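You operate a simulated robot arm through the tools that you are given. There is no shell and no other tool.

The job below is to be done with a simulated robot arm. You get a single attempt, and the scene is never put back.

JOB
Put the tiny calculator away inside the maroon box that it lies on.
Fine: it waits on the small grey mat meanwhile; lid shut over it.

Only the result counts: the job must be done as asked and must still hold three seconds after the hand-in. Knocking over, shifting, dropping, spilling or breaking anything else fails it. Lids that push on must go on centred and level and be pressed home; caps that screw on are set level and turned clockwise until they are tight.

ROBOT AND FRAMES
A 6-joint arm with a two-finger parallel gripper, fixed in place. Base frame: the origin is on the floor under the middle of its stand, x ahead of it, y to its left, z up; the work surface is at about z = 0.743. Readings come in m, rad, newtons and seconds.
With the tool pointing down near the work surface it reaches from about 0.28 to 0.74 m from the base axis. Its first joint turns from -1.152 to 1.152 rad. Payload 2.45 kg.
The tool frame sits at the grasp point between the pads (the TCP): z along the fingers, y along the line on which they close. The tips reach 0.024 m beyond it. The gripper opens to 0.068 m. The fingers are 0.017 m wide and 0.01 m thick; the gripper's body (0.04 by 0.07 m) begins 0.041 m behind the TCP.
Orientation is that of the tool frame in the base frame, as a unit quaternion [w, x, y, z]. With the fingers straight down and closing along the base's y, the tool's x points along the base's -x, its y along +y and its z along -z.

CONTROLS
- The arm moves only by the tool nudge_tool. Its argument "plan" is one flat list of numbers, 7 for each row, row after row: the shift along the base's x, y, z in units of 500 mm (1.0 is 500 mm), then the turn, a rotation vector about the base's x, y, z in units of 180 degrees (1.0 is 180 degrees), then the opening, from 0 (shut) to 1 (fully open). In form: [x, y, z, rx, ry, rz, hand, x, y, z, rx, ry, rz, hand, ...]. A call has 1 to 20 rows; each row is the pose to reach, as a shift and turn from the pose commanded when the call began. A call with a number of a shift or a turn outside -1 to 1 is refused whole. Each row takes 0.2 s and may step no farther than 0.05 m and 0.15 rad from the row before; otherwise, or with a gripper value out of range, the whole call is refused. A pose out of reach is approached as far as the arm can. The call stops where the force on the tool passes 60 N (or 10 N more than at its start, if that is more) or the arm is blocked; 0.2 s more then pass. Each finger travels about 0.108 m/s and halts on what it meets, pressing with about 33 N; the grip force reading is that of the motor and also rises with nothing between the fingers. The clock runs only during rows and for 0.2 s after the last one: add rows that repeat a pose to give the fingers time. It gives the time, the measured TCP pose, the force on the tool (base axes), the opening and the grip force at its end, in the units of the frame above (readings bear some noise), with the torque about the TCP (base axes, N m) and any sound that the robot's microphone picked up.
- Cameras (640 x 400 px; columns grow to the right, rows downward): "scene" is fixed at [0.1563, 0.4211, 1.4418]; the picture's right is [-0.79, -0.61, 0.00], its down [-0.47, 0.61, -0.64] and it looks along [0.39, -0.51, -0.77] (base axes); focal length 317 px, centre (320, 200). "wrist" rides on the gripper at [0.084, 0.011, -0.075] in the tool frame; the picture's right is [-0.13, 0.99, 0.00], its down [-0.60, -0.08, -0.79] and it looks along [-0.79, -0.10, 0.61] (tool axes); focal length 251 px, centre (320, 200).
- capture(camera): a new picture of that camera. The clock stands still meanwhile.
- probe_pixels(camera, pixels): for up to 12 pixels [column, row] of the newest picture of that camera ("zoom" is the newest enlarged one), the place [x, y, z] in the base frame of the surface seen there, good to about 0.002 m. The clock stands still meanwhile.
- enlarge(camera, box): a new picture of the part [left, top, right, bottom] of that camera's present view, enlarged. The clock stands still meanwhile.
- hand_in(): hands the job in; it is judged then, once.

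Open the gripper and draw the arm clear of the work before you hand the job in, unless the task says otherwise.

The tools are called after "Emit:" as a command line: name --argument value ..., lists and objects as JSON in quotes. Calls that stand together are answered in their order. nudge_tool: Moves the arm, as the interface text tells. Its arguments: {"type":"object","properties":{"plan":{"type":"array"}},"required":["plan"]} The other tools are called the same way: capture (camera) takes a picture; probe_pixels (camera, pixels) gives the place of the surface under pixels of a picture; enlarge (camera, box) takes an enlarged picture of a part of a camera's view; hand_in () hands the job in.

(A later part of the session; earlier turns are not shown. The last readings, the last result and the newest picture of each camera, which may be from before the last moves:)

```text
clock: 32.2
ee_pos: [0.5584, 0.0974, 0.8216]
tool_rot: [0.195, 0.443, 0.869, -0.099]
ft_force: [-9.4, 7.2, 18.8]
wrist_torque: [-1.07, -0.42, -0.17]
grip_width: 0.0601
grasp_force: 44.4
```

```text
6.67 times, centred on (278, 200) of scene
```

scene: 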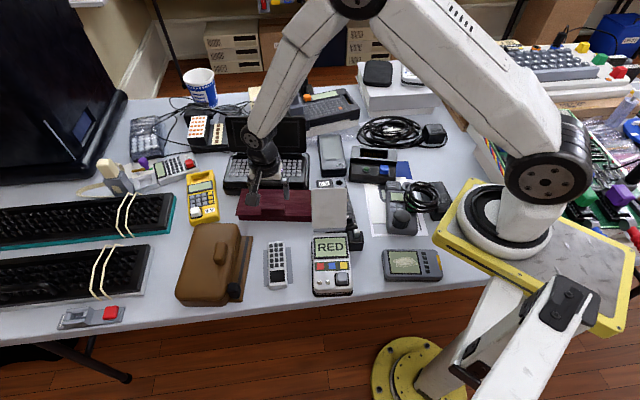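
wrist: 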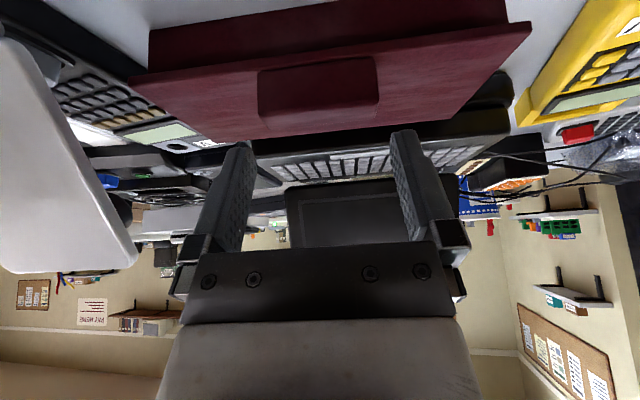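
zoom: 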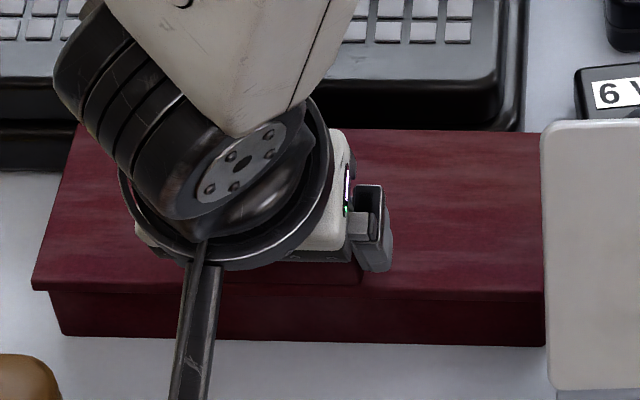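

The lid is up about 5° and the forces suggest hinge friction may hold it. I'll test that here, where a fall would be harmless, by opening the fingers and checking whether the lid stays.

Emit:
nudge_tool --plan '[0, 0, 0, 0, 0, 0, 0.85, 0, 0, 0, 0, 0, 0, 1.0, 0, 0, 0, 0, 0, 0, 1.0, 0, 0, 0, 0, 0, 0, 1.0]'

Emit:
enlarge --camera "scene" --box '[230, 170, 326, 230]'

```text
clock: 33.2
ee_pos: [0.5598, 0.0973, 0.821]
tool_rot: [0.194, 0.444, 0.869, -0.099]
ft_force: [-0.8, -0.7, -0.3]
wrist_torque: [-0.03, -0.01, 0.01]
grip_width: 0.0681
grasp_force: 0.0
```

```text
6.67 times, centred on (278, 200) of scene
```

zoom: 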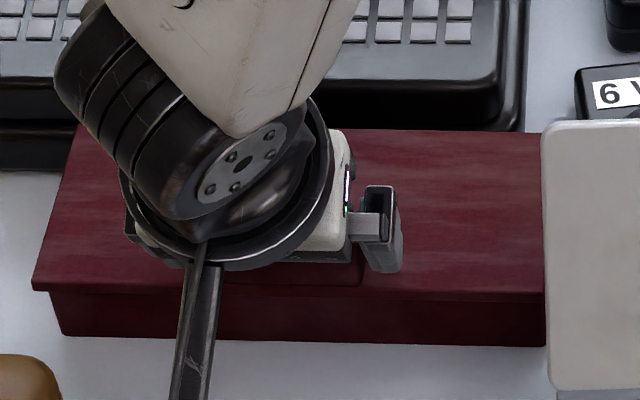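

The lid stayed at that angle after release, so the hinge holds by friction. I'll probe the lid's plane to find its angle and the hinge line.

Emit:
probe_pixels --camera "zoom" --pixels '[[80, 132], [60, 210], [38, 284], [100, 286], [430, 290], [535, 290], [450, 240], [450, 180], [450, 140], [530, 140], [100, 200], [90, 140]]'

```text
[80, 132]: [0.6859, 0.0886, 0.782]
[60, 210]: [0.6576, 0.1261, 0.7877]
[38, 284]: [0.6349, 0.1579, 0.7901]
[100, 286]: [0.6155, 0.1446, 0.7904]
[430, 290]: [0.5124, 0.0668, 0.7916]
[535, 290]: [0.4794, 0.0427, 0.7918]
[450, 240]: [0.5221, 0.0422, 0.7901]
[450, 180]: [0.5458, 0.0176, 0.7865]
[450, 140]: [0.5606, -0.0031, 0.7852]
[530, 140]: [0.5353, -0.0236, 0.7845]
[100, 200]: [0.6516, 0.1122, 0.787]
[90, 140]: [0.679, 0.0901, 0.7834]
```

The lid plane is at about 4.4°, with the hinge near nb=-0.335, z≈0.781. I'll grip again and continue the arc by 10°.

Emit:
nudge_tool --plan '[0, 0, 0, 0, 0, 0, 0.85, 0, 0, 0, 0, 0, 0, 0.7, 0, 0, 0, 0, 0, 0, 0.7, 0.0023, -0.0031, 0.0074, 0.01124, 0.00817, 0, 0.7, 0.0046, -0.0063, 0.0148, 0.02247, 0.01633, 0, 0.7, 0.0072, -0.0099, 0.0218, 0.0337, 0.0245, 0, 0.7, 0.0098, -0.0135, 0.0287, 0.04494, 0.03267, 0, 0.7, 0.0098, -0.0135, 0.0287, 0.04494, 0.03267, 0, 0.7]'

```text
clock: 35.0
ee_pos: [0.5633, 0.0901, 0.8353]
tool_rot: [0.117, 0.45, 0.883, -0.06]
ft_force: [5.9, -16.5, 2.4]
wrist_torque: [-1.43, -0.08, 0.07]
grip_width: 0.06
grasp_force: 44.6
```

The lid is following (about -17 N along the back direction and some torque). I'll bias the path ~1.5 mm further back, turn the tool slightly less, and continue another 10°.

Emit:
nudge_tool --plan '[0.004, -0.0055, 0.0065, 0.0101, 0.0073, 0, 0.7, 0.0078, -0.0107, 0.0131, 0.02023, 0.0147, 0, 0.7, 0.0111, -0.0152, 0.0192, 0.0303, 0.022, 0, 0.7, 0.01435, -0.01974, 0.0253, 0.04045, 0.0294, 0, 0.7, 0.01435, -0.01974, 0.0253, 0.04045, 0.0294, 0, 0.7]'

Emit:
enlarge --camera "scene" --box '[230, 160, 342, 230]'

```text
clock: 36.2
ee_pos: [0.5699, 0.0822, 0.849]
tool_rot: [0.047, 0.453, 0.89, -0.024]
ft_force: [6.5, 7.2, -18.2]
wrist_torque: [1.06, 0.91, -0.23]
grip_width: 0.06
grasp_force: 44.3
```

```text
5.71 times, centred on (286, 195) of scene
```

zoom: 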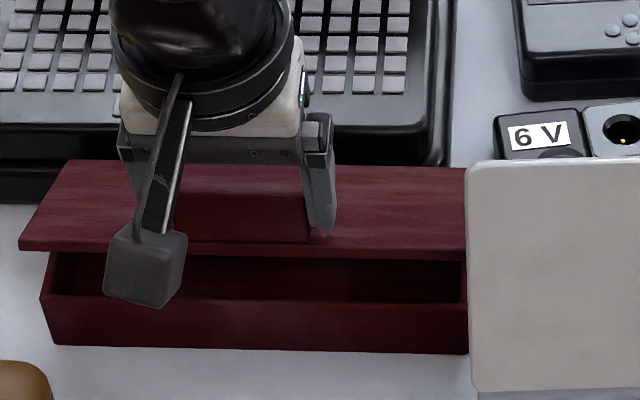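

The lid is at about 24° and the interior is visible. The tool now lags the lid a little, so I'll turn slightly more per step and continue another 20°.

Emit:
nudge_tool --plan '[0.0036, -0.0049, 0.0056, 0.01236, 0.00898, 0, 0.7, 0.00717, -0.00987, 0.0112, 0.02472, 0.01797, 0, 0.7, 0.0111, -0.0153, 0.0163, 0.03708, 0.02695, 0, 0.7, 0.01505, -0.02071, 0.0213, 0.04944, 0.03593, 0, 0.7, 0.0191, -0.0263, 0.0257, 0.0618, 0.0449, 0, 0.7, 0.02324, -0.03197, 0.0301, 0.07416, 0.0539, 0, 0.7, 0.0276, -0.0379, 0.0339, 0.0865, 0.0629, 0, 0.7, 0.03192, -0.04391, 0.0377, 0.09888, 0.07187, 0, 0.7, 0.03192, -0.04391, 0.0377, 0.09888, 0.07187, 0, 0.7]'

Emit:
enlarge --camera "scene" --box '[230, 150, 342, 230]'

```text
clock: 38.2
ee_pos: [0.5857, 0.0575, 0.8684]
tool_rot: [-0.121, 0.45, 0.883, 0.064]
ft_force: [11.9, -8.4, 2.5]
wrist_torque: [-1.0, -1.03, 0.57]
grip_width: 0.0601
grasp_force: 45.1
```

```text
5.00 times, centred on (286, 190) of scene
```

zoom: 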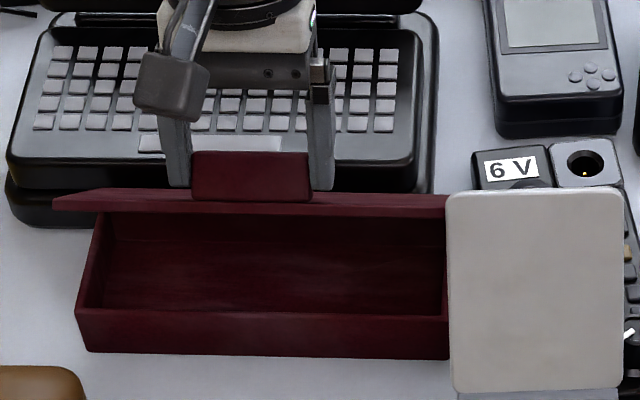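

The lid is at about 44° with tool tilt +16°. I'll continue another 20° with slightly less turn per step.

Emit:
nudge_tool --plan '[0.0051, -0.007, 0.0032, 0.0101, 0.0073, 0, 0.7, 0.01023, -0.01408, 0.0063, 0.02023, 0.0147, 0, 0.7, 0.0149, -0.0205, 0.0088, 0.0303, 0.022, 0, 0.7, 0.01952, -0.02686, 0.0112, 0.04045, 0.0294, 0, 0.7, 0.0243, -0.0334, 0.013, 0.0506, 0.0367, 0, 0.7, 0.02905, -0.03996, 0.0148, 0.06068, 0.0441, 0, 0.7, 0.0339, -0.0466, 0.0159, 0.0708, 0.0514, 0, 0.7, 0.03875, -0.05331, 0.0169, 0.0809, 0.0588, 0, 0.7, 0.03875, -0.05331, 0.0169, 0.0809, 0.0588, 0, 0.7]'

Emit:
enlarge --camera "scene" --box '[220, 130, 348, 210]'

```text
clock: 40.2
ee_pos: [0.6056, 0.0327, 0.8762]
tool_rot: [-0.261, 0.434, 0.852, 0.134]
ft_force: [2.1, 20.7, 20.5]
wrist_torque: [0.71, 1.3, 0.12]
grip_width: 0.0599
grasp_force: 45.2
```

```text
5.00 times, centred on (284, 170) of scene
```

zoom: 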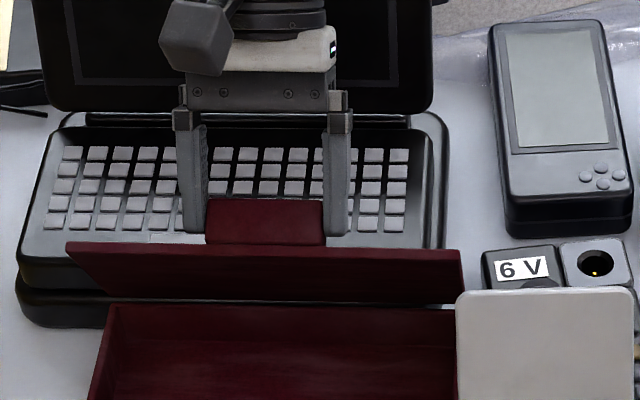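

The lid is at about 67° with tool tilt 34°. I'll continue along the arc with less tool turn, letting the handle slip in the pads, to about 83° first.

Emit:
nudge_tool --plan '[0.0072, -0.0099, 0.002, 0.00674, 0.0049, 0, 0.7, 0.01435, -0.01974, 0.0034, 0.01348, 0.0098, 0, 0.7, 0.0215, -0.0296, 0.0027, 0.0202, 0.0147, 0, 0.7, 0.0287, -0.03948, 0.0016, 0.02697, 0.0196, 0, 0.7, 0.0287, -0.03948, 0.0016, 0.02697, 0.0196, 0, 0.7]'

Emit:
enlarge --camera "scene" --box '[220, 130, 348, 210]'

```text
clock: 41.4
ee_pos: [0.62, 0.0129, 0.8774]
tool_rot: [-0.305, 0.426, 0.837, 0.154]
ft_force: [0.0, 19.9, 4.7]
wrist_torque: [1.23, 1.08, 0.14]
grip_width: 0.0599
grasp_force: 45.0
```

```text
5.00 times, centred on (284, 170) of scene
```

zoom: 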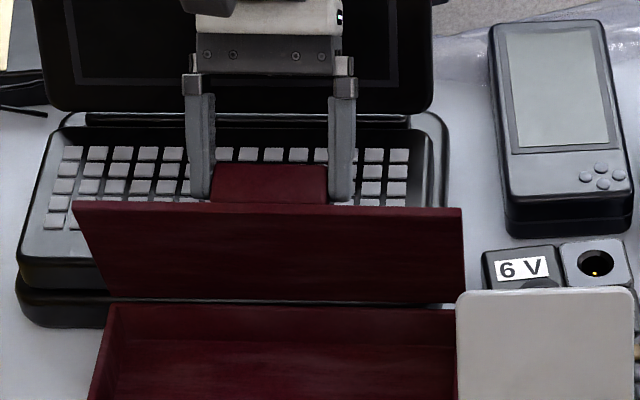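

This is working: the lid is at roughly 80°. I'll continue to just past vertical, about 97°.

Emit:
nudge_tool --plan '[0.0071, -0.0098, -0.0022, 0.00674, 0.0049, 0, 0.7, 0.01423, -0.01958, -0.005, 0.01348, 0.0098, 0, 0.7, 0.02, -0.0275, -0.0082, 0.0157, 0.0114, 0, 0.7, 0.02575, -0.03543, -0.0116, 0.01798, 0.01307, 0, 0.7, 0.02575, -0.03543, -0.0116, 0.01798, 0.01307, 0, 0.7]'

Emit:
enlarge --camera "scene" --box '[220, 130, 348, 210]'

```text
clock: 42.6
ee_pos: [0.6322, -0.004, 0.8707]
tool_rot: [-0.333, 0.421, 0.826, 0.171]
ft_force: [2.0, 17.6, 9.6]
wrist_torque: [0.96, 1.27, 0.13]
grip_width: 0.0599
grasp_force: 44.8
```

```text
5.00 times, centred on (284, 170) of scene
```

zoom: 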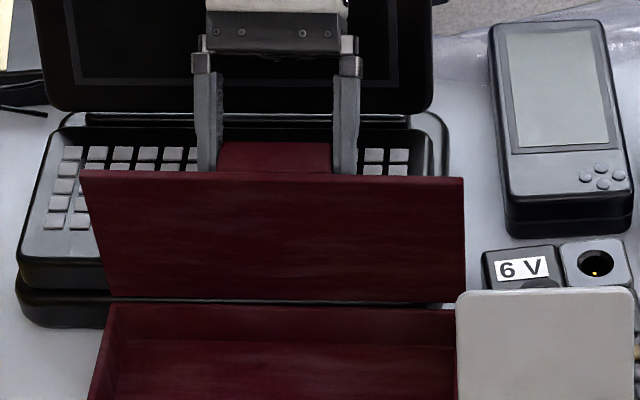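

Nearly vertical or slightly beyond now. I'll probe the lid's inner face to compute its angle.

Emit:
probe_pixels --camera "zoom" --pixels '[[120, 200], [120, 290], [250, 200], [250, 290], [440, 200], [440, 290], [300, 180], [90, 178], [458, 184], [300, 310], [110, 312], [440, 320]]'

```text
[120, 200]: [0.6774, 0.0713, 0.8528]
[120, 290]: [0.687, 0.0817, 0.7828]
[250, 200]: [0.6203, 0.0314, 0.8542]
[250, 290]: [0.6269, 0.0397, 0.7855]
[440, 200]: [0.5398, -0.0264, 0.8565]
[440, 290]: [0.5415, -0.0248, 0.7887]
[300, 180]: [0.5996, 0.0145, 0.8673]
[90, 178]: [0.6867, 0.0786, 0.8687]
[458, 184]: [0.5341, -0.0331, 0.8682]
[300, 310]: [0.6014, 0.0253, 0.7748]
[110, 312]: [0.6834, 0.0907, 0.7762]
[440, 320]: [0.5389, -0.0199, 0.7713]
```

The inner face leans about 2° past vertical. I'll push about 8° further for more clearance, then release it.

Emit:
nudge_tool --plan '[0.0067, -0.0092, -0.005, 0, 0, 0, 0.7, 0.0133, -0.0183, -0.0112, 0, 0, 0, 0.7, 0.0133, -0.0183, -0.0112, 0, 0, 0, 0.7]'

Emit:
enlarge --camera "scene" --box '[220, 130, 348, 210]'

Emit:
probe_pixels --camera "zoom" --pixels '[[120, 200], [120, 290], [200, 200], [200, 285], [300, 200], [300, 285], [380, 200], [380, 285], [440, 200], [440, 285]]'

```text
clock: 43.4
ee_pos: [0.638, -0.0113, 0.8679]
tool_rot: [-0.334, 0.42, 0.826, 0.172]
ft_force: [-13.2, 23.6, 25.2]
wrist_torque: [0.64, -0.02, -0.69]
grip_width: 0.0596
grasp_force: 45.1
```

```text
5.00 times, centred on (284, 170) of scene
```

zoom: 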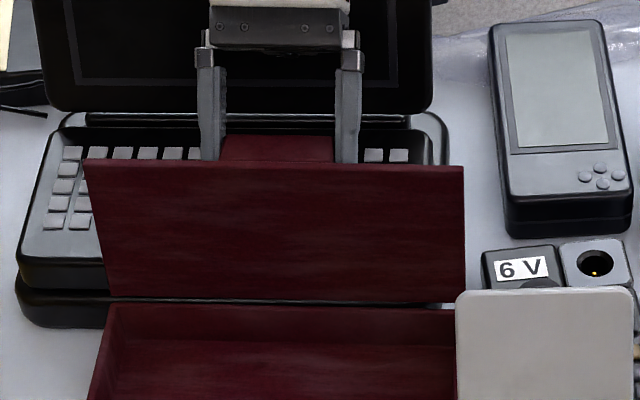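

```text
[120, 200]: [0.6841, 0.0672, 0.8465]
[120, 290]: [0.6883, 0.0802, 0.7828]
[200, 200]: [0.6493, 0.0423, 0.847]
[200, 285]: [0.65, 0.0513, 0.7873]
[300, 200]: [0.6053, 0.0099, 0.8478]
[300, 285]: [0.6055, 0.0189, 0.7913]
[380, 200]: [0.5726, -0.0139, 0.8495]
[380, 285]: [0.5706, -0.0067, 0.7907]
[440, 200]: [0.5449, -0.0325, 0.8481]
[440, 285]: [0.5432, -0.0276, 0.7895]
```

The lid is at about 97° and resistance is rising, so it's near its stop. I'll release the handle and move straight up.

Emit:
nudge_tool --plan '[0, 0, 0, 0, 0, 0, 0.85, 0, 0, 0, 0, 0, 0, 1.0, 0, 0, 0, 0, 0, 0, 1.0, 0, 0, 0, 0, 0, 0, 1.0]'

Emit:
enlarge --camera "scene" --box '[220, 130, 348, 210]'

```text
clock: 44.4
ee_pos: [0.6391, -0.0154, 0.8649]
tool_rot: [-0.333, 0.421, 0.826, 0.17]
ft_force: [-0.4, 0.2, 0.1]
wrist_torque: [0.0, -0.01, 0.0]
grip_width: 0.0678
grasp_force: 0.1
```

```text
5.00 times, centred on (284, 170) of scene
```

zoom: 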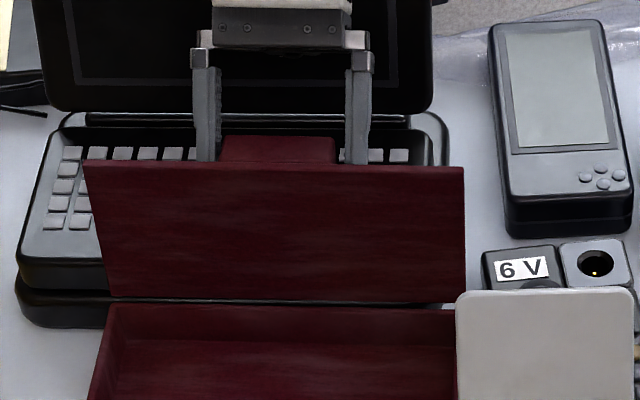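

The lid stays open on its own. I'll rise straight up, untilt the tool, and travel back above the calculator on the mat.

Emit:
nudge_tool --plan '[0, 0, 0.06, 0, 0, 0, 1.0, 0, 0, 0.15, 0, 0, 0, 1.0, 0, 0, 0.24, 0, 0, 0, 1.0, -0.0553, 0.0653, 0.24, -0.03296, -0.02396, 0, 1.0, -0.1107, 0.1307, 0.24, -0.06592, -0.04791, 0, 1.0, -0.166, 0.196, 0.24, -0.09888, -0.07187, 0, 1.0, -0.2213, 0.2613, 0.24, -0.13184, -0.09582, 0, 1.0, -0.2767, 0.3267, 0.24, -0.1648, -0.11978, 0, 1.0, -0.332, 0.392, 0.24, -0.19776, -0.14373, 0, 1.0, -0.332, 0.392, 0.24, -0.19776, -0.14373, 0, 1.0]'

Emit:
capture --camera "scene"

Emit:
capture --camera "wrist"

```text
clock: 46.6
ee_pos: [0.4715, 0.1795, 0.9834]
tool_rot: [0.002, 0.454, 0.891, -0.001]
ft_force: [0.0, 0.3, -0.1]
wrist_torque: [-0.01, -0.01, 0.04]
grip_width: 0.0682
grasp_force: 0.1
```

```text
taken
```

scene: 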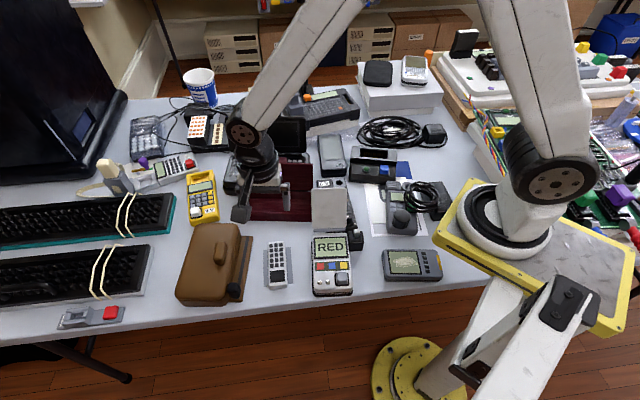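

```text
taken
```

wrist: 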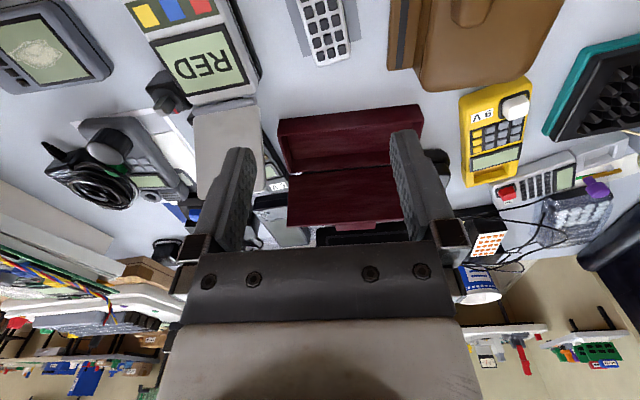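

The lid stands open and the calculator is undisturbed. I'll measure the box interior and the calculator's exact pose.

Emit:
enlarge --camera "wrist" --box '[260, 80, 452, 200]'

Emit:
probe_pixels --camera "zoom" --pixels '[[200, 200], [200, 150], [200, 240], [200, 290], [100, 200], [350, 200], [64, 140], [70, 130], [540, 90], [200, 128], [200, 118], [120, 270]]'

Emit:
enlarge --camera "scene" --box '[244, 232, 324, 292]'

Emit:
probe_pixels --camera "zoom" --pixels '[[200, 90], [330, 90], [200, 300], [340, 300], [170, 70], [300, 60], [220, 400], [360, 390], [190, 200], [330, 200]]'

```text
3.33 times, centred on (356, 140) of wrist
```

zoom: 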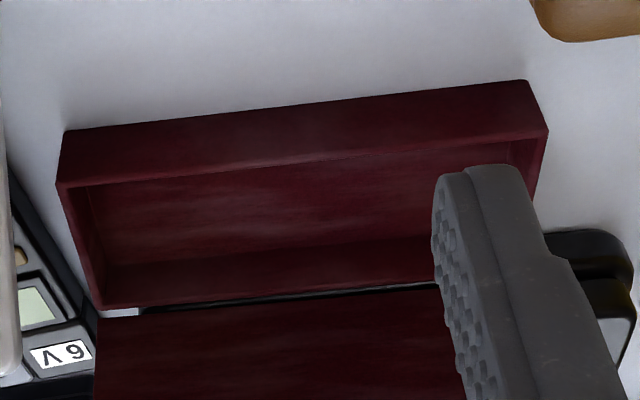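

```text
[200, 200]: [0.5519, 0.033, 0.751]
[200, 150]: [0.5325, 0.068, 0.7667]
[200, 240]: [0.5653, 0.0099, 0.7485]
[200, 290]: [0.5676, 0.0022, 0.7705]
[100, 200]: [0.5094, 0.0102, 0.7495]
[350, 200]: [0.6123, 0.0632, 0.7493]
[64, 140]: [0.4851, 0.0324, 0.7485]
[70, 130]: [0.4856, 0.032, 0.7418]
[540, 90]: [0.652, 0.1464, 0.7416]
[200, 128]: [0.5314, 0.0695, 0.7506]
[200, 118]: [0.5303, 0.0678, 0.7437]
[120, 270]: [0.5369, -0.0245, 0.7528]
```

```text
6.67 times, centred on (284, 262) of scene
```

zoom: 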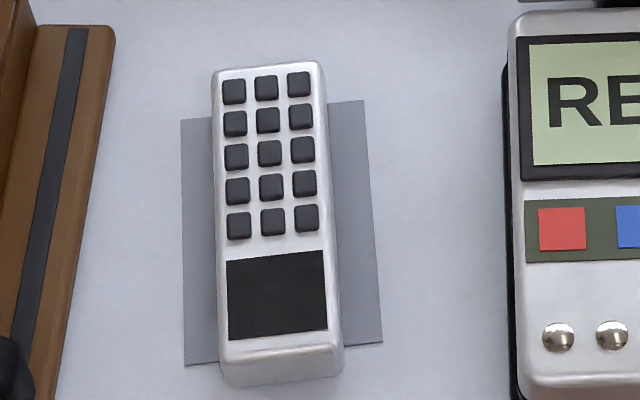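

```text
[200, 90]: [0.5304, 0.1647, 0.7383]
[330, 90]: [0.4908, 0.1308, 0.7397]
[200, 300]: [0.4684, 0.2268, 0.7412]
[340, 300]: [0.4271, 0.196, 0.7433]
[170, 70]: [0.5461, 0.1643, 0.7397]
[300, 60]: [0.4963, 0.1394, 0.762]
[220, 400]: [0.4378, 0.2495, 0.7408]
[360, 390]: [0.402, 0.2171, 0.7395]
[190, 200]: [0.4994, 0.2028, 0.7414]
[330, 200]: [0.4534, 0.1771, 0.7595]
```

Emit:
probe_pixels --camera "zoom" --pixels '[[216, 78], [318, 66], [222, 345], [338, 338], [217, 200], [328, 196], [280, 200], [280, 345], [280, 378], [334, 370]]'

Emit:
enlarge --camera "wrist" --box '[268, 90, 412, 180]'

Emit:
probe_pixels --camera "zoom" --pixels '[[44, 164], [42, 182], [100, 172], [300, 146], [300, 138], [300, 160], [70, 230], [90, 300], [100, 310], [300, 290], [300, 270], [300, 240]]'

```text
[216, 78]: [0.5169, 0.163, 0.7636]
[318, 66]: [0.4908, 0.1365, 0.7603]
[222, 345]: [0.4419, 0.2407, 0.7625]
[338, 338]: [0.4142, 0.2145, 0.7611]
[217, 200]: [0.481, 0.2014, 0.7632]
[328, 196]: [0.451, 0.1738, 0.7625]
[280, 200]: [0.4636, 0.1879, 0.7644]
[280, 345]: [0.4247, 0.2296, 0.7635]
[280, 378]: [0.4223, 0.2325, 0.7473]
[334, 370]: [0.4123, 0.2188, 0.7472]
```

```text
4.44 times, centred on (340, 135) of wrist
```

zoom: 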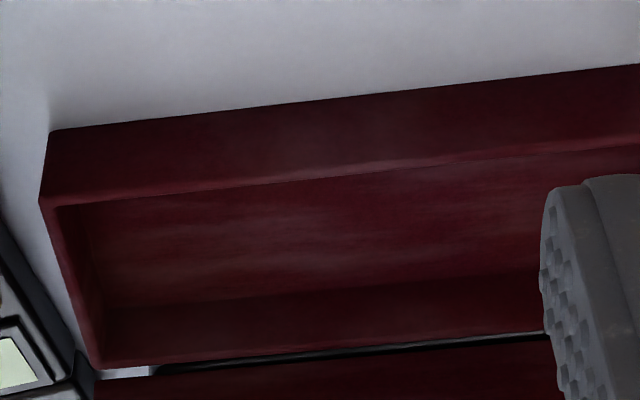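

```text
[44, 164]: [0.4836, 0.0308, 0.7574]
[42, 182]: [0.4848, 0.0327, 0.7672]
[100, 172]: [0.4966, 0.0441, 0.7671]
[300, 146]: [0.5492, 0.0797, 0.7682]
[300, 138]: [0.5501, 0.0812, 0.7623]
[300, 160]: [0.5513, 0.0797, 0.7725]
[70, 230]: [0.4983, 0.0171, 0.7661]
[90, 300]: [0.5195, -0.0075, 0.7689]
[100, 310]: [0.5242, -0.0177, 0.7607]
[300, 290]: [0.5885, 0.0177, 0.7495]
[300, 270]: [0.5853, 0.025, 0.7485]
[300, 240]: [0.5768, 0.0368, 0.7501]
```

The calculator is centred at (0.466, 0.1885), yaw about 134.4°. The box floor is at z≈0.749 and the interior is about 69 mm wide. I'll align above the calculator and descend to just above it.

Emit:
nudge_tool --plan '[-0.0055, 0.009, -0.04, 0, 0, 0.0234, 0.85, -0.011, 0.0178, -0.1, 0, 0, 0.0467, 0.85, -0.011, 0.0178, -0.18, 0, 0, 0.0467, 0.85, -0.011, 0.0178, -0.26, 0, 0, 0.0467, 0.85, -0.011, 0.0178, -0.34, 0, 0, 0.0467, 0.85, -0.011, 0.0178, -0.366, 0, 0, 0.0467, 0.85, -0.011, 0.0178, -0.366, 0, 0, 0.0467, 0.85]'

Emit:
enlarge --camera "wrist" --box '[230, 80, 422, 200]'

Emit:
probe_pixels --camera "zoom" --pixels '[[180, 60], [440, 60], [200, 160], [440, 160], [225, 250], [440, 250], [245, 330], [436, 330]]'

```text
clock: 48.2
ee_pos: [0.4663, 0.1913, 0.8006]
tool_rot: [0.001, 0.387, 0.922, 0.0]
ft_force: [0.6, 0.0, 0.1]
wrist_torque: [-0.01, 0.01, 0.03]
grip_width: 0.0578
grasp_force: 0.0
```

```text
3.33 times, centred on (326, 140) of wrist
```

zoom: 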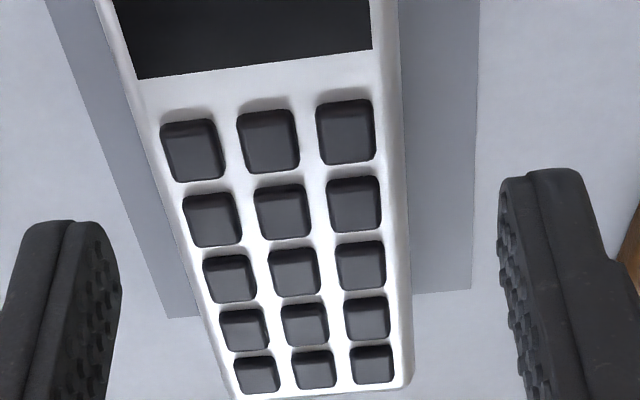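

```text
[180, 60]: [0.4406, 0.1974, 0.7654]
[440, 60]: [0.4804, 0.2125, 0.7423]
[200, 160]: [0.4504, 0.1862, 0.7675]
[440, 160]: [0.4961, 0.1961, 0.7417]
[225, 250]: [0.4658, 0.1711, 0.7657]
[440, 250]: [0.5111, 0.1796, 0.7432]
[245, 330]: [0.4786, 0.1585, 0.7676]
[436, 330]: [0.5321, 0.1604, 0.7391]
```

The calculator is about 1.8 mm left of the finger gap's centre. I'll correct, descend to grip height (tips ~9 mm above the table), and close.

Emit:
nudge_tool --plan '[-0.0026, -0.0025, 0, 0, 0, 0, 0.85, -0.0026, -0.0025, -0.02, 0, 0, 0, 0.85, -0.0026, -0.0025, -0.04, 0, 0, 0, 0.85, -0.0026, -0.0025, -0.053, 0, 0, 0, 0.85, -0.0026, -0.0025, -0.053, 0, 0, 0, 0.7, -0.0026, -0.0025, -0.053, 0, 0, 0, 0.55, -0.0026, -0.0025, -0.053, 0, 0, 0, 0.45, -0.0026, -0.0025, -0.053, 0, 0, 0, 0.45]'

```text
clock: 50.0
ee_pos: [0.4666, 0.1898, 0.7744]
tool_rot: [0.001, 0.387, 0.922, 0.0]
ft_force: [-0.3, -0.1, 0.5]
wrist_torque: [0.02, 0.0, -0.03]
grip_width: 0.0411
grasp_force: 33.6
```

The calculator is gripped at 0.041. I'll lift it to about z=0.97, well above the lid and plate, and carry it over the open box while turning -98° to align with the box.

Emit:
nudge_tool --plan '[0, 0, 0.03, 0, 0, 0, 0.4, 0, 0, 0.1, 0, 0, 0, 0.4, 0, 0, 0.19, 0, 0, 0, 0.4, 0, 0, 0.29, 0, 0, 0, 0.4, 0, 0, 0.39, 0, 0, 0, 0.4, 0.0198, -0.0219, 0.39, 0, 0, -0.0455, 0.4, 0.0396, -0.0437, 0.39, 0, 0, -0.091, 0.4, 0.0595, -0.0656, 0.39, 0, 0, -0.1365, 0.4, 0.0793, -0.0875, 0.39, 0, 0, -0.182, 0.4, 0.0991, -0.1093, 0.39, 0, 0, -0.2275, 0.4, 0.1189, -0.1312, 0.39, 0, 0, -0.2729, 0.4, 0.1387, -0.1531, 0.39, 0, 0, -0.3184, 0.4, 0.1585, -0.1749, 0.39, 0, 0, -0.3639, 0.4, 0.1784, -0.1968, 0.39, 0, 0, -0.4094, 0.4, 0.1982, -0.2187, 0.39, 0, 0, -0.4549, 0.4, 0.218, -0.2405, 0.39, 0, 0, -0.5004, 0.4, 0.2378, -0.2624, 0.39, 0, 0, -0.5459, 0.4, 0.2378, -0.2624, 0.39, 0, 0, -0.5459, 0.4]'

Emit:
capture --camera "scene"

Emit:
capture --camera "wrist"

```text
clock: 53.8
ee_pos: [0.584, 0.0578, 0.9703]
tool_rot: [0.001, 0.951, 0.31, -0.001]
ft_force: [0.1, -0.9, -1.0]
wrist_torque: [0.0, 0.01, -0.03]
grip_width: 0.0412
grasp_force: 33.4
```

```text
taken
```

scene: 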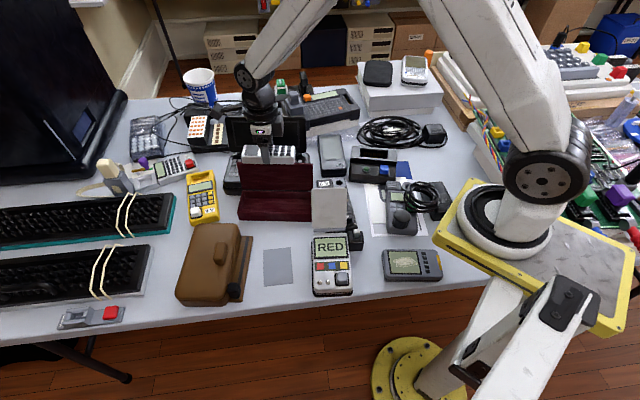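

```text
taken
```

wrist: 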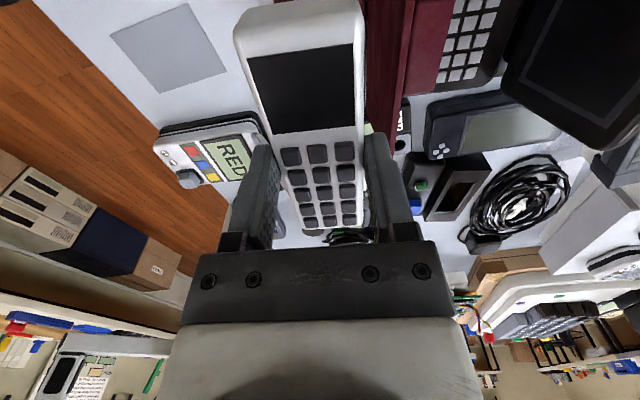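

The calculator is above the open box. Before descending I'll re-measure the box's rim and interior from the scene view.

Emit:
enlarge --camera "scene" --box '[230, 140, 342, 230]'

```text
4.44 times, centred on (286, 185) of scene
```

zoom: 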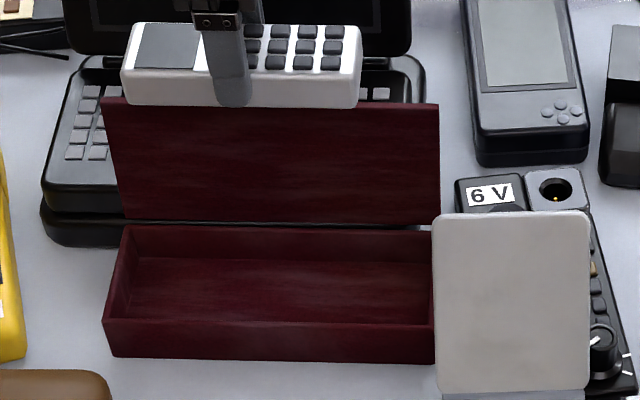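

Emit:
probe_pixels --camera "zoom" --pixels '[[270, 227], [270, 232], [270, 250], [270, 258], [270, 264], [270, 290], [270, 316], [270, 322], [270, 327], [120, 290], [128, 230], [110, 318]]'

Emit:
probe_pixels --camera "zoom" --pixels '[[428, 325], [432, 236], [134, 262], [425, 268], [140, 316], [428, 316], [180, 323], [380, 325], [200, 229], [380, 232], [200, 120], [200, 210]]'

```text
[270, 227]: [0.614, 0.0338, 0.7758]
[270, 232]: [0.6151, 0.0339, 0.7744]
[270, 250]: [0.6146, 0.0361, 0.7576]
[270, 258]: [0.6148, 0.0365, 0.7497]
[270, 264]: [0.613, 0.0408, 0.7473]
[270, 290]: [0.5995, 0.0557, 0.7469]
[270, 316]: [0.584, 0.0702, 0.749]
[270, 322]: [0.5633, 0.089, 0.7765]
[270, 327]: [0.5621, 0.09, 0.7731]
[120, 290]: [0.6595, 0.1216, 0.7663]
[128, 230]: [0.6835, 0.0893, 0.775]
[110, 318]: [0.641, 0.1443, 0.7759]
```

```text
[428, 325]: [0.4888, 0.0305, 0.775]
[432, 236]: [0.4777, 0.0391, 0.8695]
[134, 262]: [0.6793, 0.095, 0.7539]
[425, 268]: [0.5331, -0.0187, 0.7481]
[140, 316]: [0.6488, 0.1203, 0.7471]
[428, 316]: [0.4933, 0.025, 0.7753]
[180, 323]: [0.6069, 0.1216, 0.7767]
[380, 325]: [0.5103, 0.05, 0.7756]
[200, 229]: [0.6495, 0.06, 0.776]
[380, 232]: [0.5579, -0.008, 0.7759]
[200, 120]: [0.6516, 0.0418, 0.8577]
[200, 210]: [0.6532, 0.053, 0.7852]
```

The interior runs from nb≈-0.332 to -0.262, with the floor at z≈0.748 and the rim at 0.776. I'll descend part-way until the calculator's bottom is just above the rim, then check.

Emit:
nudge_tool --plan '[0, 0, -0.05, 0, 0, 0, 0.4, 0, 0, -0.12, 0, 0, 0, 0.4, 0, 0, -0.19, 0, 0, 0, 0.4, 0, 0, -0.25, 0, 0, 0, 0.4, 0, 0, -0.29, 0, 0, 0, 0.4, 0, 0, -0.305, 0, 0, 0, 0.4, 0, 0, -0.305, 0, 0, 0, 0.4]'

Emit:
enlarge --camera "scene" --box '[230, 150, 342, 230]'

Emit:
enlarge --camera "wrist" --box '[200, 0, 440, 200]'

```text
clock: 55.4
ee_pos: [0.5853, 0.0577, 0.8184]
tool_rot: [0.0, 0.95, 0.311, -0.001]
ft_force: [0.4, -0.1, -1.2]
wrist_torque: [0.0, -0.04, -0.01]
grip_width: 0.0413
grasp_force: 33.3
```

```text
5.00 times, centred on (286, 190) of scene
```

zoom: 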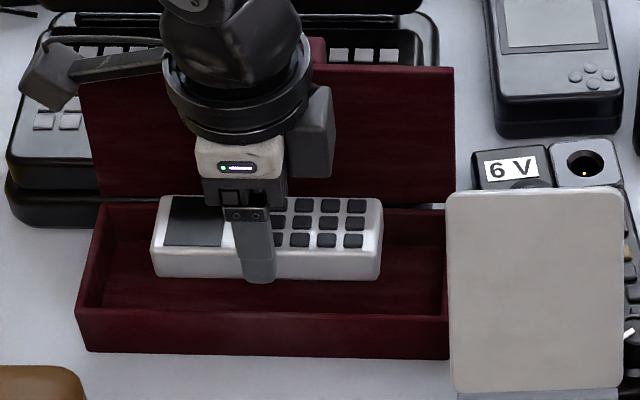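

```text
2.00 times, centred on (320, 100) of wrist
```

zoom: 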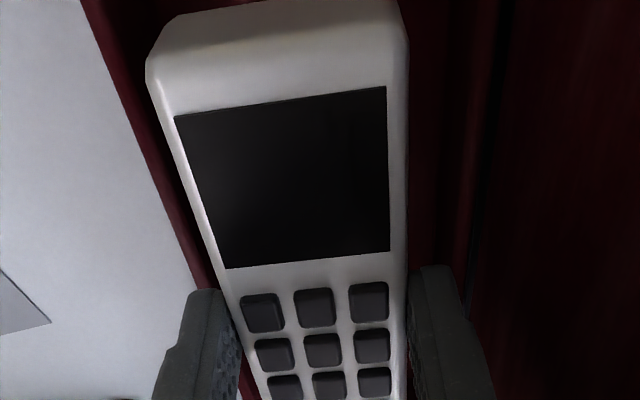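

I'll check the clearance between the hand's side block or flange and the lid before going lower.

Emit:
probe_pixels --camera "wrist" --pixels '[[275, 60], [290, 120], [345, 20], [420, 100], [430, 60], [460, 100], [480, 40], [445, 150]]'

Emit:
enlarge --camera "scene" --box '[244, 148, 324, 198]'

Emit:
probe_pixels --camera "zoom" --pixels '[[380, 120], [420, 200], [360, 170], [420, 110], [240, 190], [310, 190], [170, 120], [320, 110], [440, 160], [200, 30]]'

```text
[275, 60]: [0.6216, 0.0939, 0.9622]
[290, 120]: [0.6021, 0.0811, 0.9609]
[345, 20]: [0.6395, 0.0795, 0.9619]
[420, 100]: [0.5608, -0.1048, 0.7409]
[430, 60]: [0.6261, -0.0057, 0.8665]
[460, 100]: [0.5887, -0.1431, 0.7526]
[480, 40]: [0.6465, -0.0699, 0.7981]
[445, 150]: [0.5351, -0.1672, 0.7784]
```

```text
8.00 times, centred on (284, 173) of scene
```

zoom: 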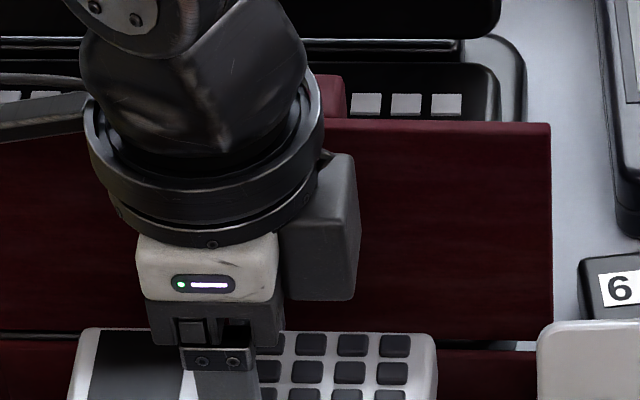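

```text
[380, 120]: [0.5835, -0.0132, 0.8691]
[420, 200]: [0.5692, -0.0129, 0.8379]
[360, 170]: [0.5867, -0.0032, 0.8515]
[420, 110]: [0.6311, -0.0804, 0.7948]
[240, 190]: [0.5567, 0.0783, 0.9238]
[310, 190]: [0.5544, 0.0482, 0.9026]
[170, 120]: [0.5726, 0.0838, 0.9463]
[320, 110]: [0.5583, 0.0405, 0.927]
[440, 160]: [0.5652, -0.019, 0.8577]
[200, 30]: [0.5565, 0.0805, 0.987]
```

The hand has more than 1 cm clearance to the lid. I'll lower so the fingertips are just above rim height and compare fingers against the walls.

Emit:
nudge_tool --plan '[0, 0, -0.01, 0, 0, 0, 0.4, 0, 0, -0.02, 0, 0, 0, 0.4, 0, 0, -0.026, 0, 0, 0, 0.4, 0, 0, -0.026, 0, 0, 0, 0.4]'

Emit:
enlarge --camera "wrist" --box '[200, 50, 440, 200]'

Emit:
enlarge --camera "scene" --box '[244, 170, 324, 220]'

```text
clock: 56.4
ee_pos: [0.5848, 0.0582, 0.8048]
tool_rot: [0.0, 0.95, 0.311, 0.0]
ft_force: [-0.4, -0.6, -1.5]
wrist_torque: [0.01, -0.02, -0.01]
grip_width: 0.0413
grasp_force: 33.1
```

```text
2.67 times, centred on (320, 125) of wrist
```

zoom: 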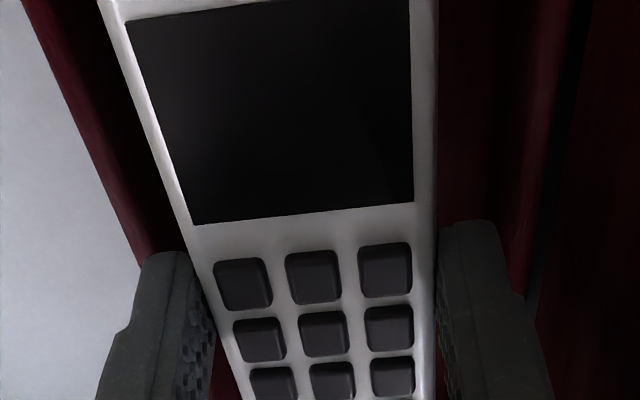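

```text
8.00 times, centred on (284, 195) of scene
```

zoom: 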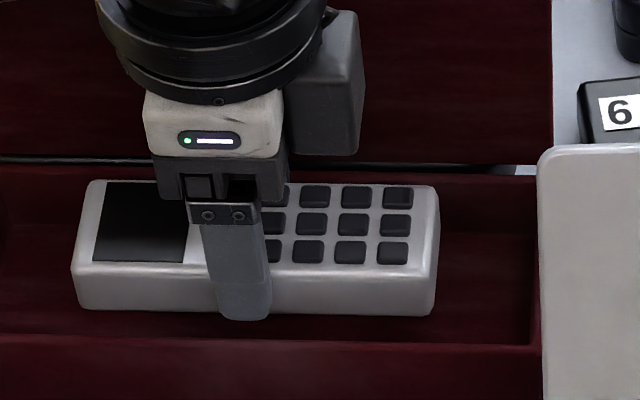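

In the wrist view the left finger seems close to the front rim. I'll probe the rims beside the fingers to quantify this.

Emit:
enlarge --camera "wrist" --box '[220, 100, 300, 150]'

Emit:
probe_pixels --camera "zoom" --pixels '[[100, 40], [130, 40], [150, 40], [170, 40], [190, 40], [210, 40], [230, 40], [250, 40], [260, 160], [300, 200], [330, 160], [290, 260]]'

Emit:
enlarge --camera "wrist" --box '[350, 90, 446, 150]'

Emit:
probe_pixels --camera "zoom" --pixels '[[80, 200], [200, 60], [240, 60], [280, 60], [310, 60], [340, 60], [380, 60], [420, 60], [480, 60], [250, 230], [200, 240], [120, 260]]'

```text
8.00 times, centred on (260, 125) of wrist
```

zoom: 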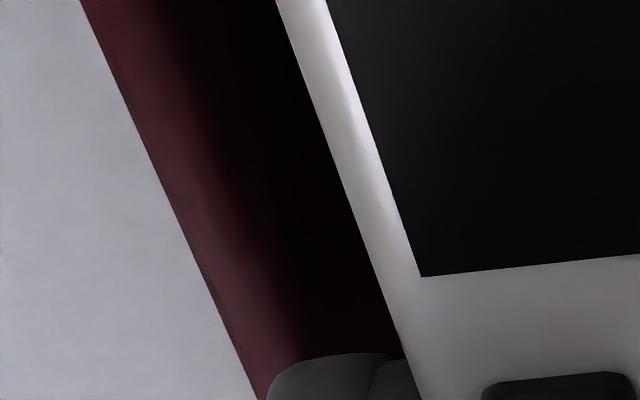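

```text
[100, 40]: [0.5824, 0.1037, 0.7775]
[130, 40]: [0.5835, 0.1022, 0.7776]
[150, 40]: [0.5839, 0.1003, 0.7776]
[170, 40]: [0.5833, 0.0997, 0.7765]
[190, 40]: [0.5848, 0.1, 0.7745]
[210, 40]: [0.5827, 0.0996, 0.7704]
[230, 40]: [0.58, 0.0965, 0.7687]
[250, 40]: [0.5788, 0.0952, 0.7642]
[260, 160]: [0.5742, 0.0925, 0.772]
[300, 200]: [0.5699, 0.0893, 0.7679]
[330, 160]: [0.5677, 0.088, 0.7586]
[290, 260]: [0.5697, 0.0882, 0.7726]
```

```text
6.67 times, centred on (398, 120) of wrist
```

zoom: 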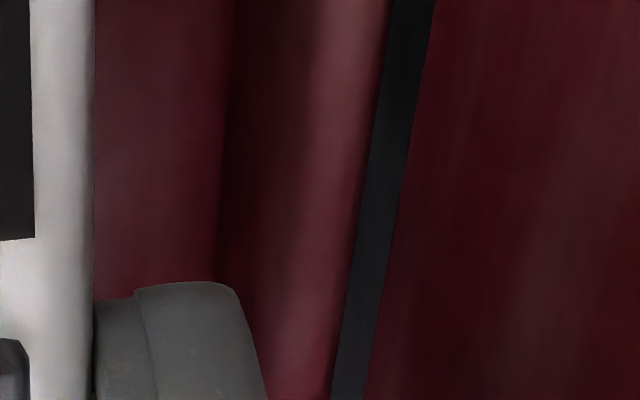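

```text
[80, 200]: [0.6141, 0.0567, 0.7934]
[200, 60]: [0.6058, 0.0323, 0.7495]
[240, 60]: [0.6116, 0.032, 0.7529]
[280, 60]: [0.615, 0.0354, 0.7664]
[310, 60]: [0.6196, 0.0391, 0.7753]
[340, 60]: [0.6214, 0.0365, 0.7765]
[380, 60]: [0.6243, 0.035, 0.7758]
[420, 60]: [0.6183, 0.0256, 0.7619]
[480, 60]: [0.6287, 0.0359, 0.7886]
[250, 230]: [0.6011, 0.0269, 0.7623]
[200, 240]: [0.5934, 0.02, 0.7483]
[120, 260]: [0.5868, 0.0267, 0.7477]
```

The inner walls are at nb≈-0.263 (front) and -0.3325 (back). Shifting 1.5 mm toward the back balances the finger clearances, so I'll do that and lower the calculator toward the floor.

Emit:
nudge_tool --plan '[0.0018, -0.0024, 0, 0, 0, 0, 0.4, 0.0018, -0.0024, -0.01, 0, 0, 0, 0.4, 0.0018, -0.0024, -0.02, 0, 0, 0, 0.4, 0.0018, -0.0024, -0.03, 0, 0, 0, 0.4, 0.0018, -0.0024, -0.038, 0, 0, 0, 0.4, 0.0018, -0.0024, -0.038, 0, 0, 0, 0.4]'

Emit:
enlarge --camera "scene" --box '[244, 170, 324, 220]'

```text
clock: 57.8
ee_pos: [0.5876, 0.0567, 0.7863]
tool_rot: [0.0, 0.951, 0.31, -0.001]
ft_force: [0.0, 0.1, -0.6]
wrist_torque: [-0.01, -0.01, -0.01]
grip_width: 0.0411
grasp_force: 32.5
```

```text
8.00 times, centred on (284, 195) of scene
```

zoom: 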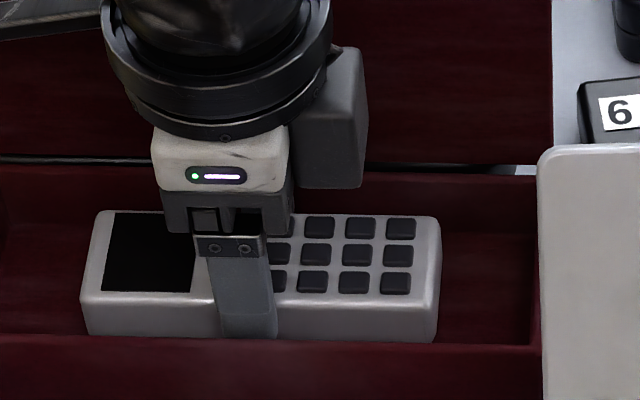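

No wall contact, and the calculator is almost at the floor. I'll lower it 1 mm at a time and watch the force.

Emit:
nudge_tool --plan '[0, 0, -0.002, 0, 0, 0, 0.4, 0, 0, -0.004, 0, 0, 0, 0.4]'

Emit:
nudge_tool --plan '[0, 0, -0.001, 0, 0, 0, 0.4, 0, 0, -0.002, 0, 0, 0, 0.4]'

```text
clock: 58.4
ee_pos: [0.5855, 0.0579, 0.7833]
tool_rot: [0.001, 0.95, 0.311, -0.001]
ft_force: [-0.1, 0.0, -1.2]
wrist_torque: [0.02, 0.0, -0.02]
grip_width: 0.0411
grasp_force: 33.0
```

```text
clock: 59.0
ee_pos: [0.5867, 0.0574, 0.7842]
tool_rot: [0.0, 0.951, 0.31, -0.001]
ft_force: [0.4, -0.4, -0.8]
wrist_torque: [0.01, -0.01, 0.0]
grip_width: 0.0413
grasp_force: 33.0
```

Still free. Continuing down 1 mm at a time.

Emit:
nudge_tool --plan '[0, 0, -0.001, 0, 0, 0, 0.4, 0, 0, -0.002, 0, 0, 0, 0.4]'

Emit:
nudge_tool --plan '[0, 0, -0.001, 0, 0, 0, 0.4, 0, 0, -0.002, 0, 0, 0, 0.4]'

```text
clock: 59.6
ee_pos: [0.5857, 0.0563, 0.7829]
tool_rot: [0.0, 0.951, 0.31, 0.0]
ft_force: [0.3, -0.2, -0.9]
wrist_torque: [0.0, -0.01, 0.0]
grip_width: 0.0411
grasp_force: 33.1
```

```text
clock: 60.2
ee_pos: [0.5859, 0.0568, 0.7829]
tool_rot: [0.0, 0.951, 0.31, -0.001]
ft_force: [-3.3, -0.5, 11.5]
wrist_torque: [-0.09, 0.21, -0.05]
grip_width: 0.0411
grasp_force: 33.1
```

Contact with the floor is confirmed (+11.5 N). I'll ease up slightly, open the fingers only a few millimetres because the walls are near, and check.

Emit:
nudge_tool --plan '[0, 0, 0.0014, 0, 0, 0, 0.4, 0, 0, 0.0014, 0, 0, 0, 0.62, 0, 0, 0.0014, 0, 0, 0, 0.68, 0, 0, 0.0014, 0, 0, 0, 0.68]'

```text
clock: 61.2
ee_pos: [0.5864, 0.0562, 0.7824]
tool_rot: [0.0, 0.95, 0.311, -0.001]
ft_force: [-0.2, 0.1, 0.5]
wrist_torque: [0.0, 0.02, -0.01]
grip_width: 0.0462
grasp_force: 0.0
```

The fingers are free at 0.046 with no contact force. I'll withdraw straight up.

Emit:
nudge_tool --plan '[0, 0, 0.01, 0, 0, 0, 0.68, 0, 0, 0.03, 0, 0, 0, 0.68, 0, 0, 0.06, 0, 0, 0, 0.68, 0, 0, 0.12, 0, 0, 0, 0.68, 0, 0, 0.2, 0, 0, 0, 0.68, 0, 0, 0.29, 0, 0, 0, 0.68, 0, 0, 0.38, 0, 0, 0, 0.68]'

Emit:
enlarge --camera "scene" --box '[230, 140, 342, 230]'

Emit:
capture --camera "wrist"

```text
clock: 62.8
ee_pos: [0.5867, 0.0563, 0.9749]
tool_rot: [0.001, 0.95, 0.311, -0.001]
ft_force: [-0.1, -0.9, -0.2]
wrist_torque: [-0.03, -0.01, 0.0]
grip_width: 0.0463
grasp_force: 0.2
```

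```text
4.44 times, centred on (286, 185) of scene
```

zoom: 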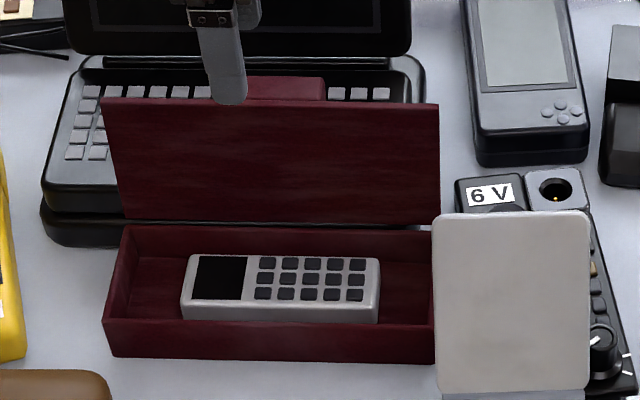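

```text
taken
```

wrist: 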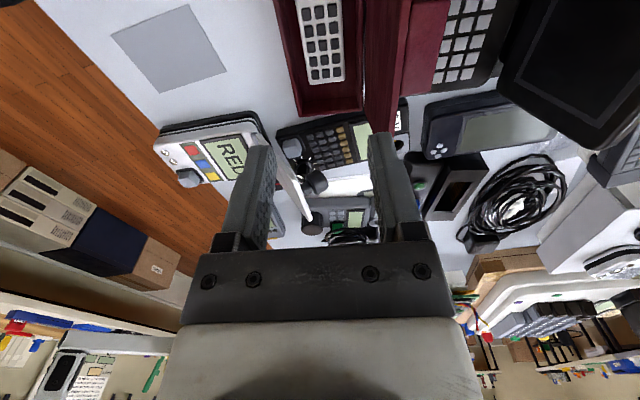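

The calculator lies flat inside the box, below the rim. Next I'll close the fingers and move to behind the lid, above the laptop gap, with the tool at θ=-54° so I can push the lid from behind its handle.

Emit:
nudge_tool --plan '[0.011, -0.0151, 0, 0, 0, 0.0454, 0.4, 0.0221, -0.0301, 0, 0, 0, 0.0907, 0.2, 0.0331, -0.0452, 0, 0, 0, 0.1361, 0, 0.0441, -0.0602, 0, 0, 0, 0.1814, 0, 0.0552, -0.0753, 0, 0, 0, 0.2268, 0, 0.0662, -0.0903, 0, 0, 0, 0.2721, 0, 0.0773, -0.1054, 0, 0, 0, 0.3175, 0, 0.0883, -0.1204, 0, 0, 0, 0.3628, 0, 0.0993, -0.1355, 0, 0, 0, 0.4082, 0, 0.1104, -0.1505, 0, 0, 0, 0.4535, 0, 0.1214, -0.1656, 0, 0, 0, 0.4989, 0, 0.1214, -0.1656, 0, 0, 0, 0.4989, 0]'

Emit:
capture --camera "wrist"

Emit:
capture --camera "scene"

```text
clock: 65.4
ee_pos: [0.648, -0.0265, 0.9727]
tool_rot: [0.001, 0.452, 0.892, -0.001]
ft_force: [0.3, 0.2, 0.3]
wrist_torque: [0.01, -0.02, 0.0]
grip_width: 0.0001
grasp_force: 23.8
```

```text
taken
```

wrist: 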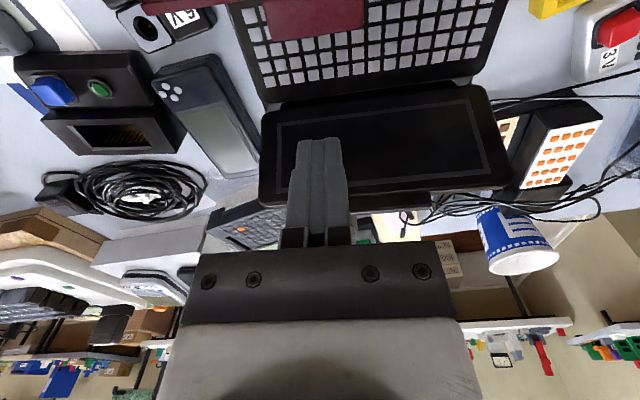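

```text
taken
```

scene: 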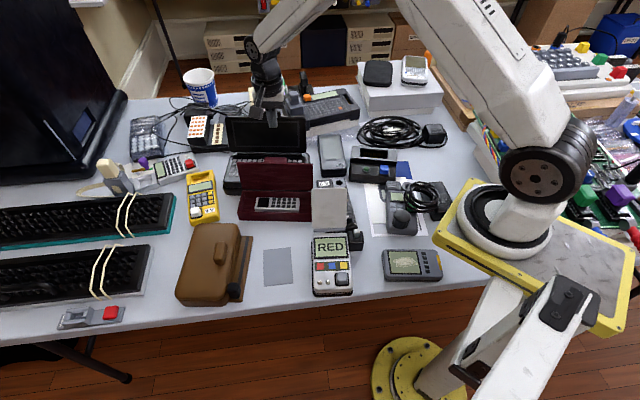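

The closed fingers are above the laptop keyboard, behind the lid. I'll probe the handle's position in the wrist view and the laptop screen's top edge.

Emit:
probe_pixels --camera "wrist" --pixels '[[270, 20], [315, 10], [315, 30], [358, 20], [315, 38], [200, 5], [330, 100], [360, 130], [450, 190], [290, 90]]'

```text
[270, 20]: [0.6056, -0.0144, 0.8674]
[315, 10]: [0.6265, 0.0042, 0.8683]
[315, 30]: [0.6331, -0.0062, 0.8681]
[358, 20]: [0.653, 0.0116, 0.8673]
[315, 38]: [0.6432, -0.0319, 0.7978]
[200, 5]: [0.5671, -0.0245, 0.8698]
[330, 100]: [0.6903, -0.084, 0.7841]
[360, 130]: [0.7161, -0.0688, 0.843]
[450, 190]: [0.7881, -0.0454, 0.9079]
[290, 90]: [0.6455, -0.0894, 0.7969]
```

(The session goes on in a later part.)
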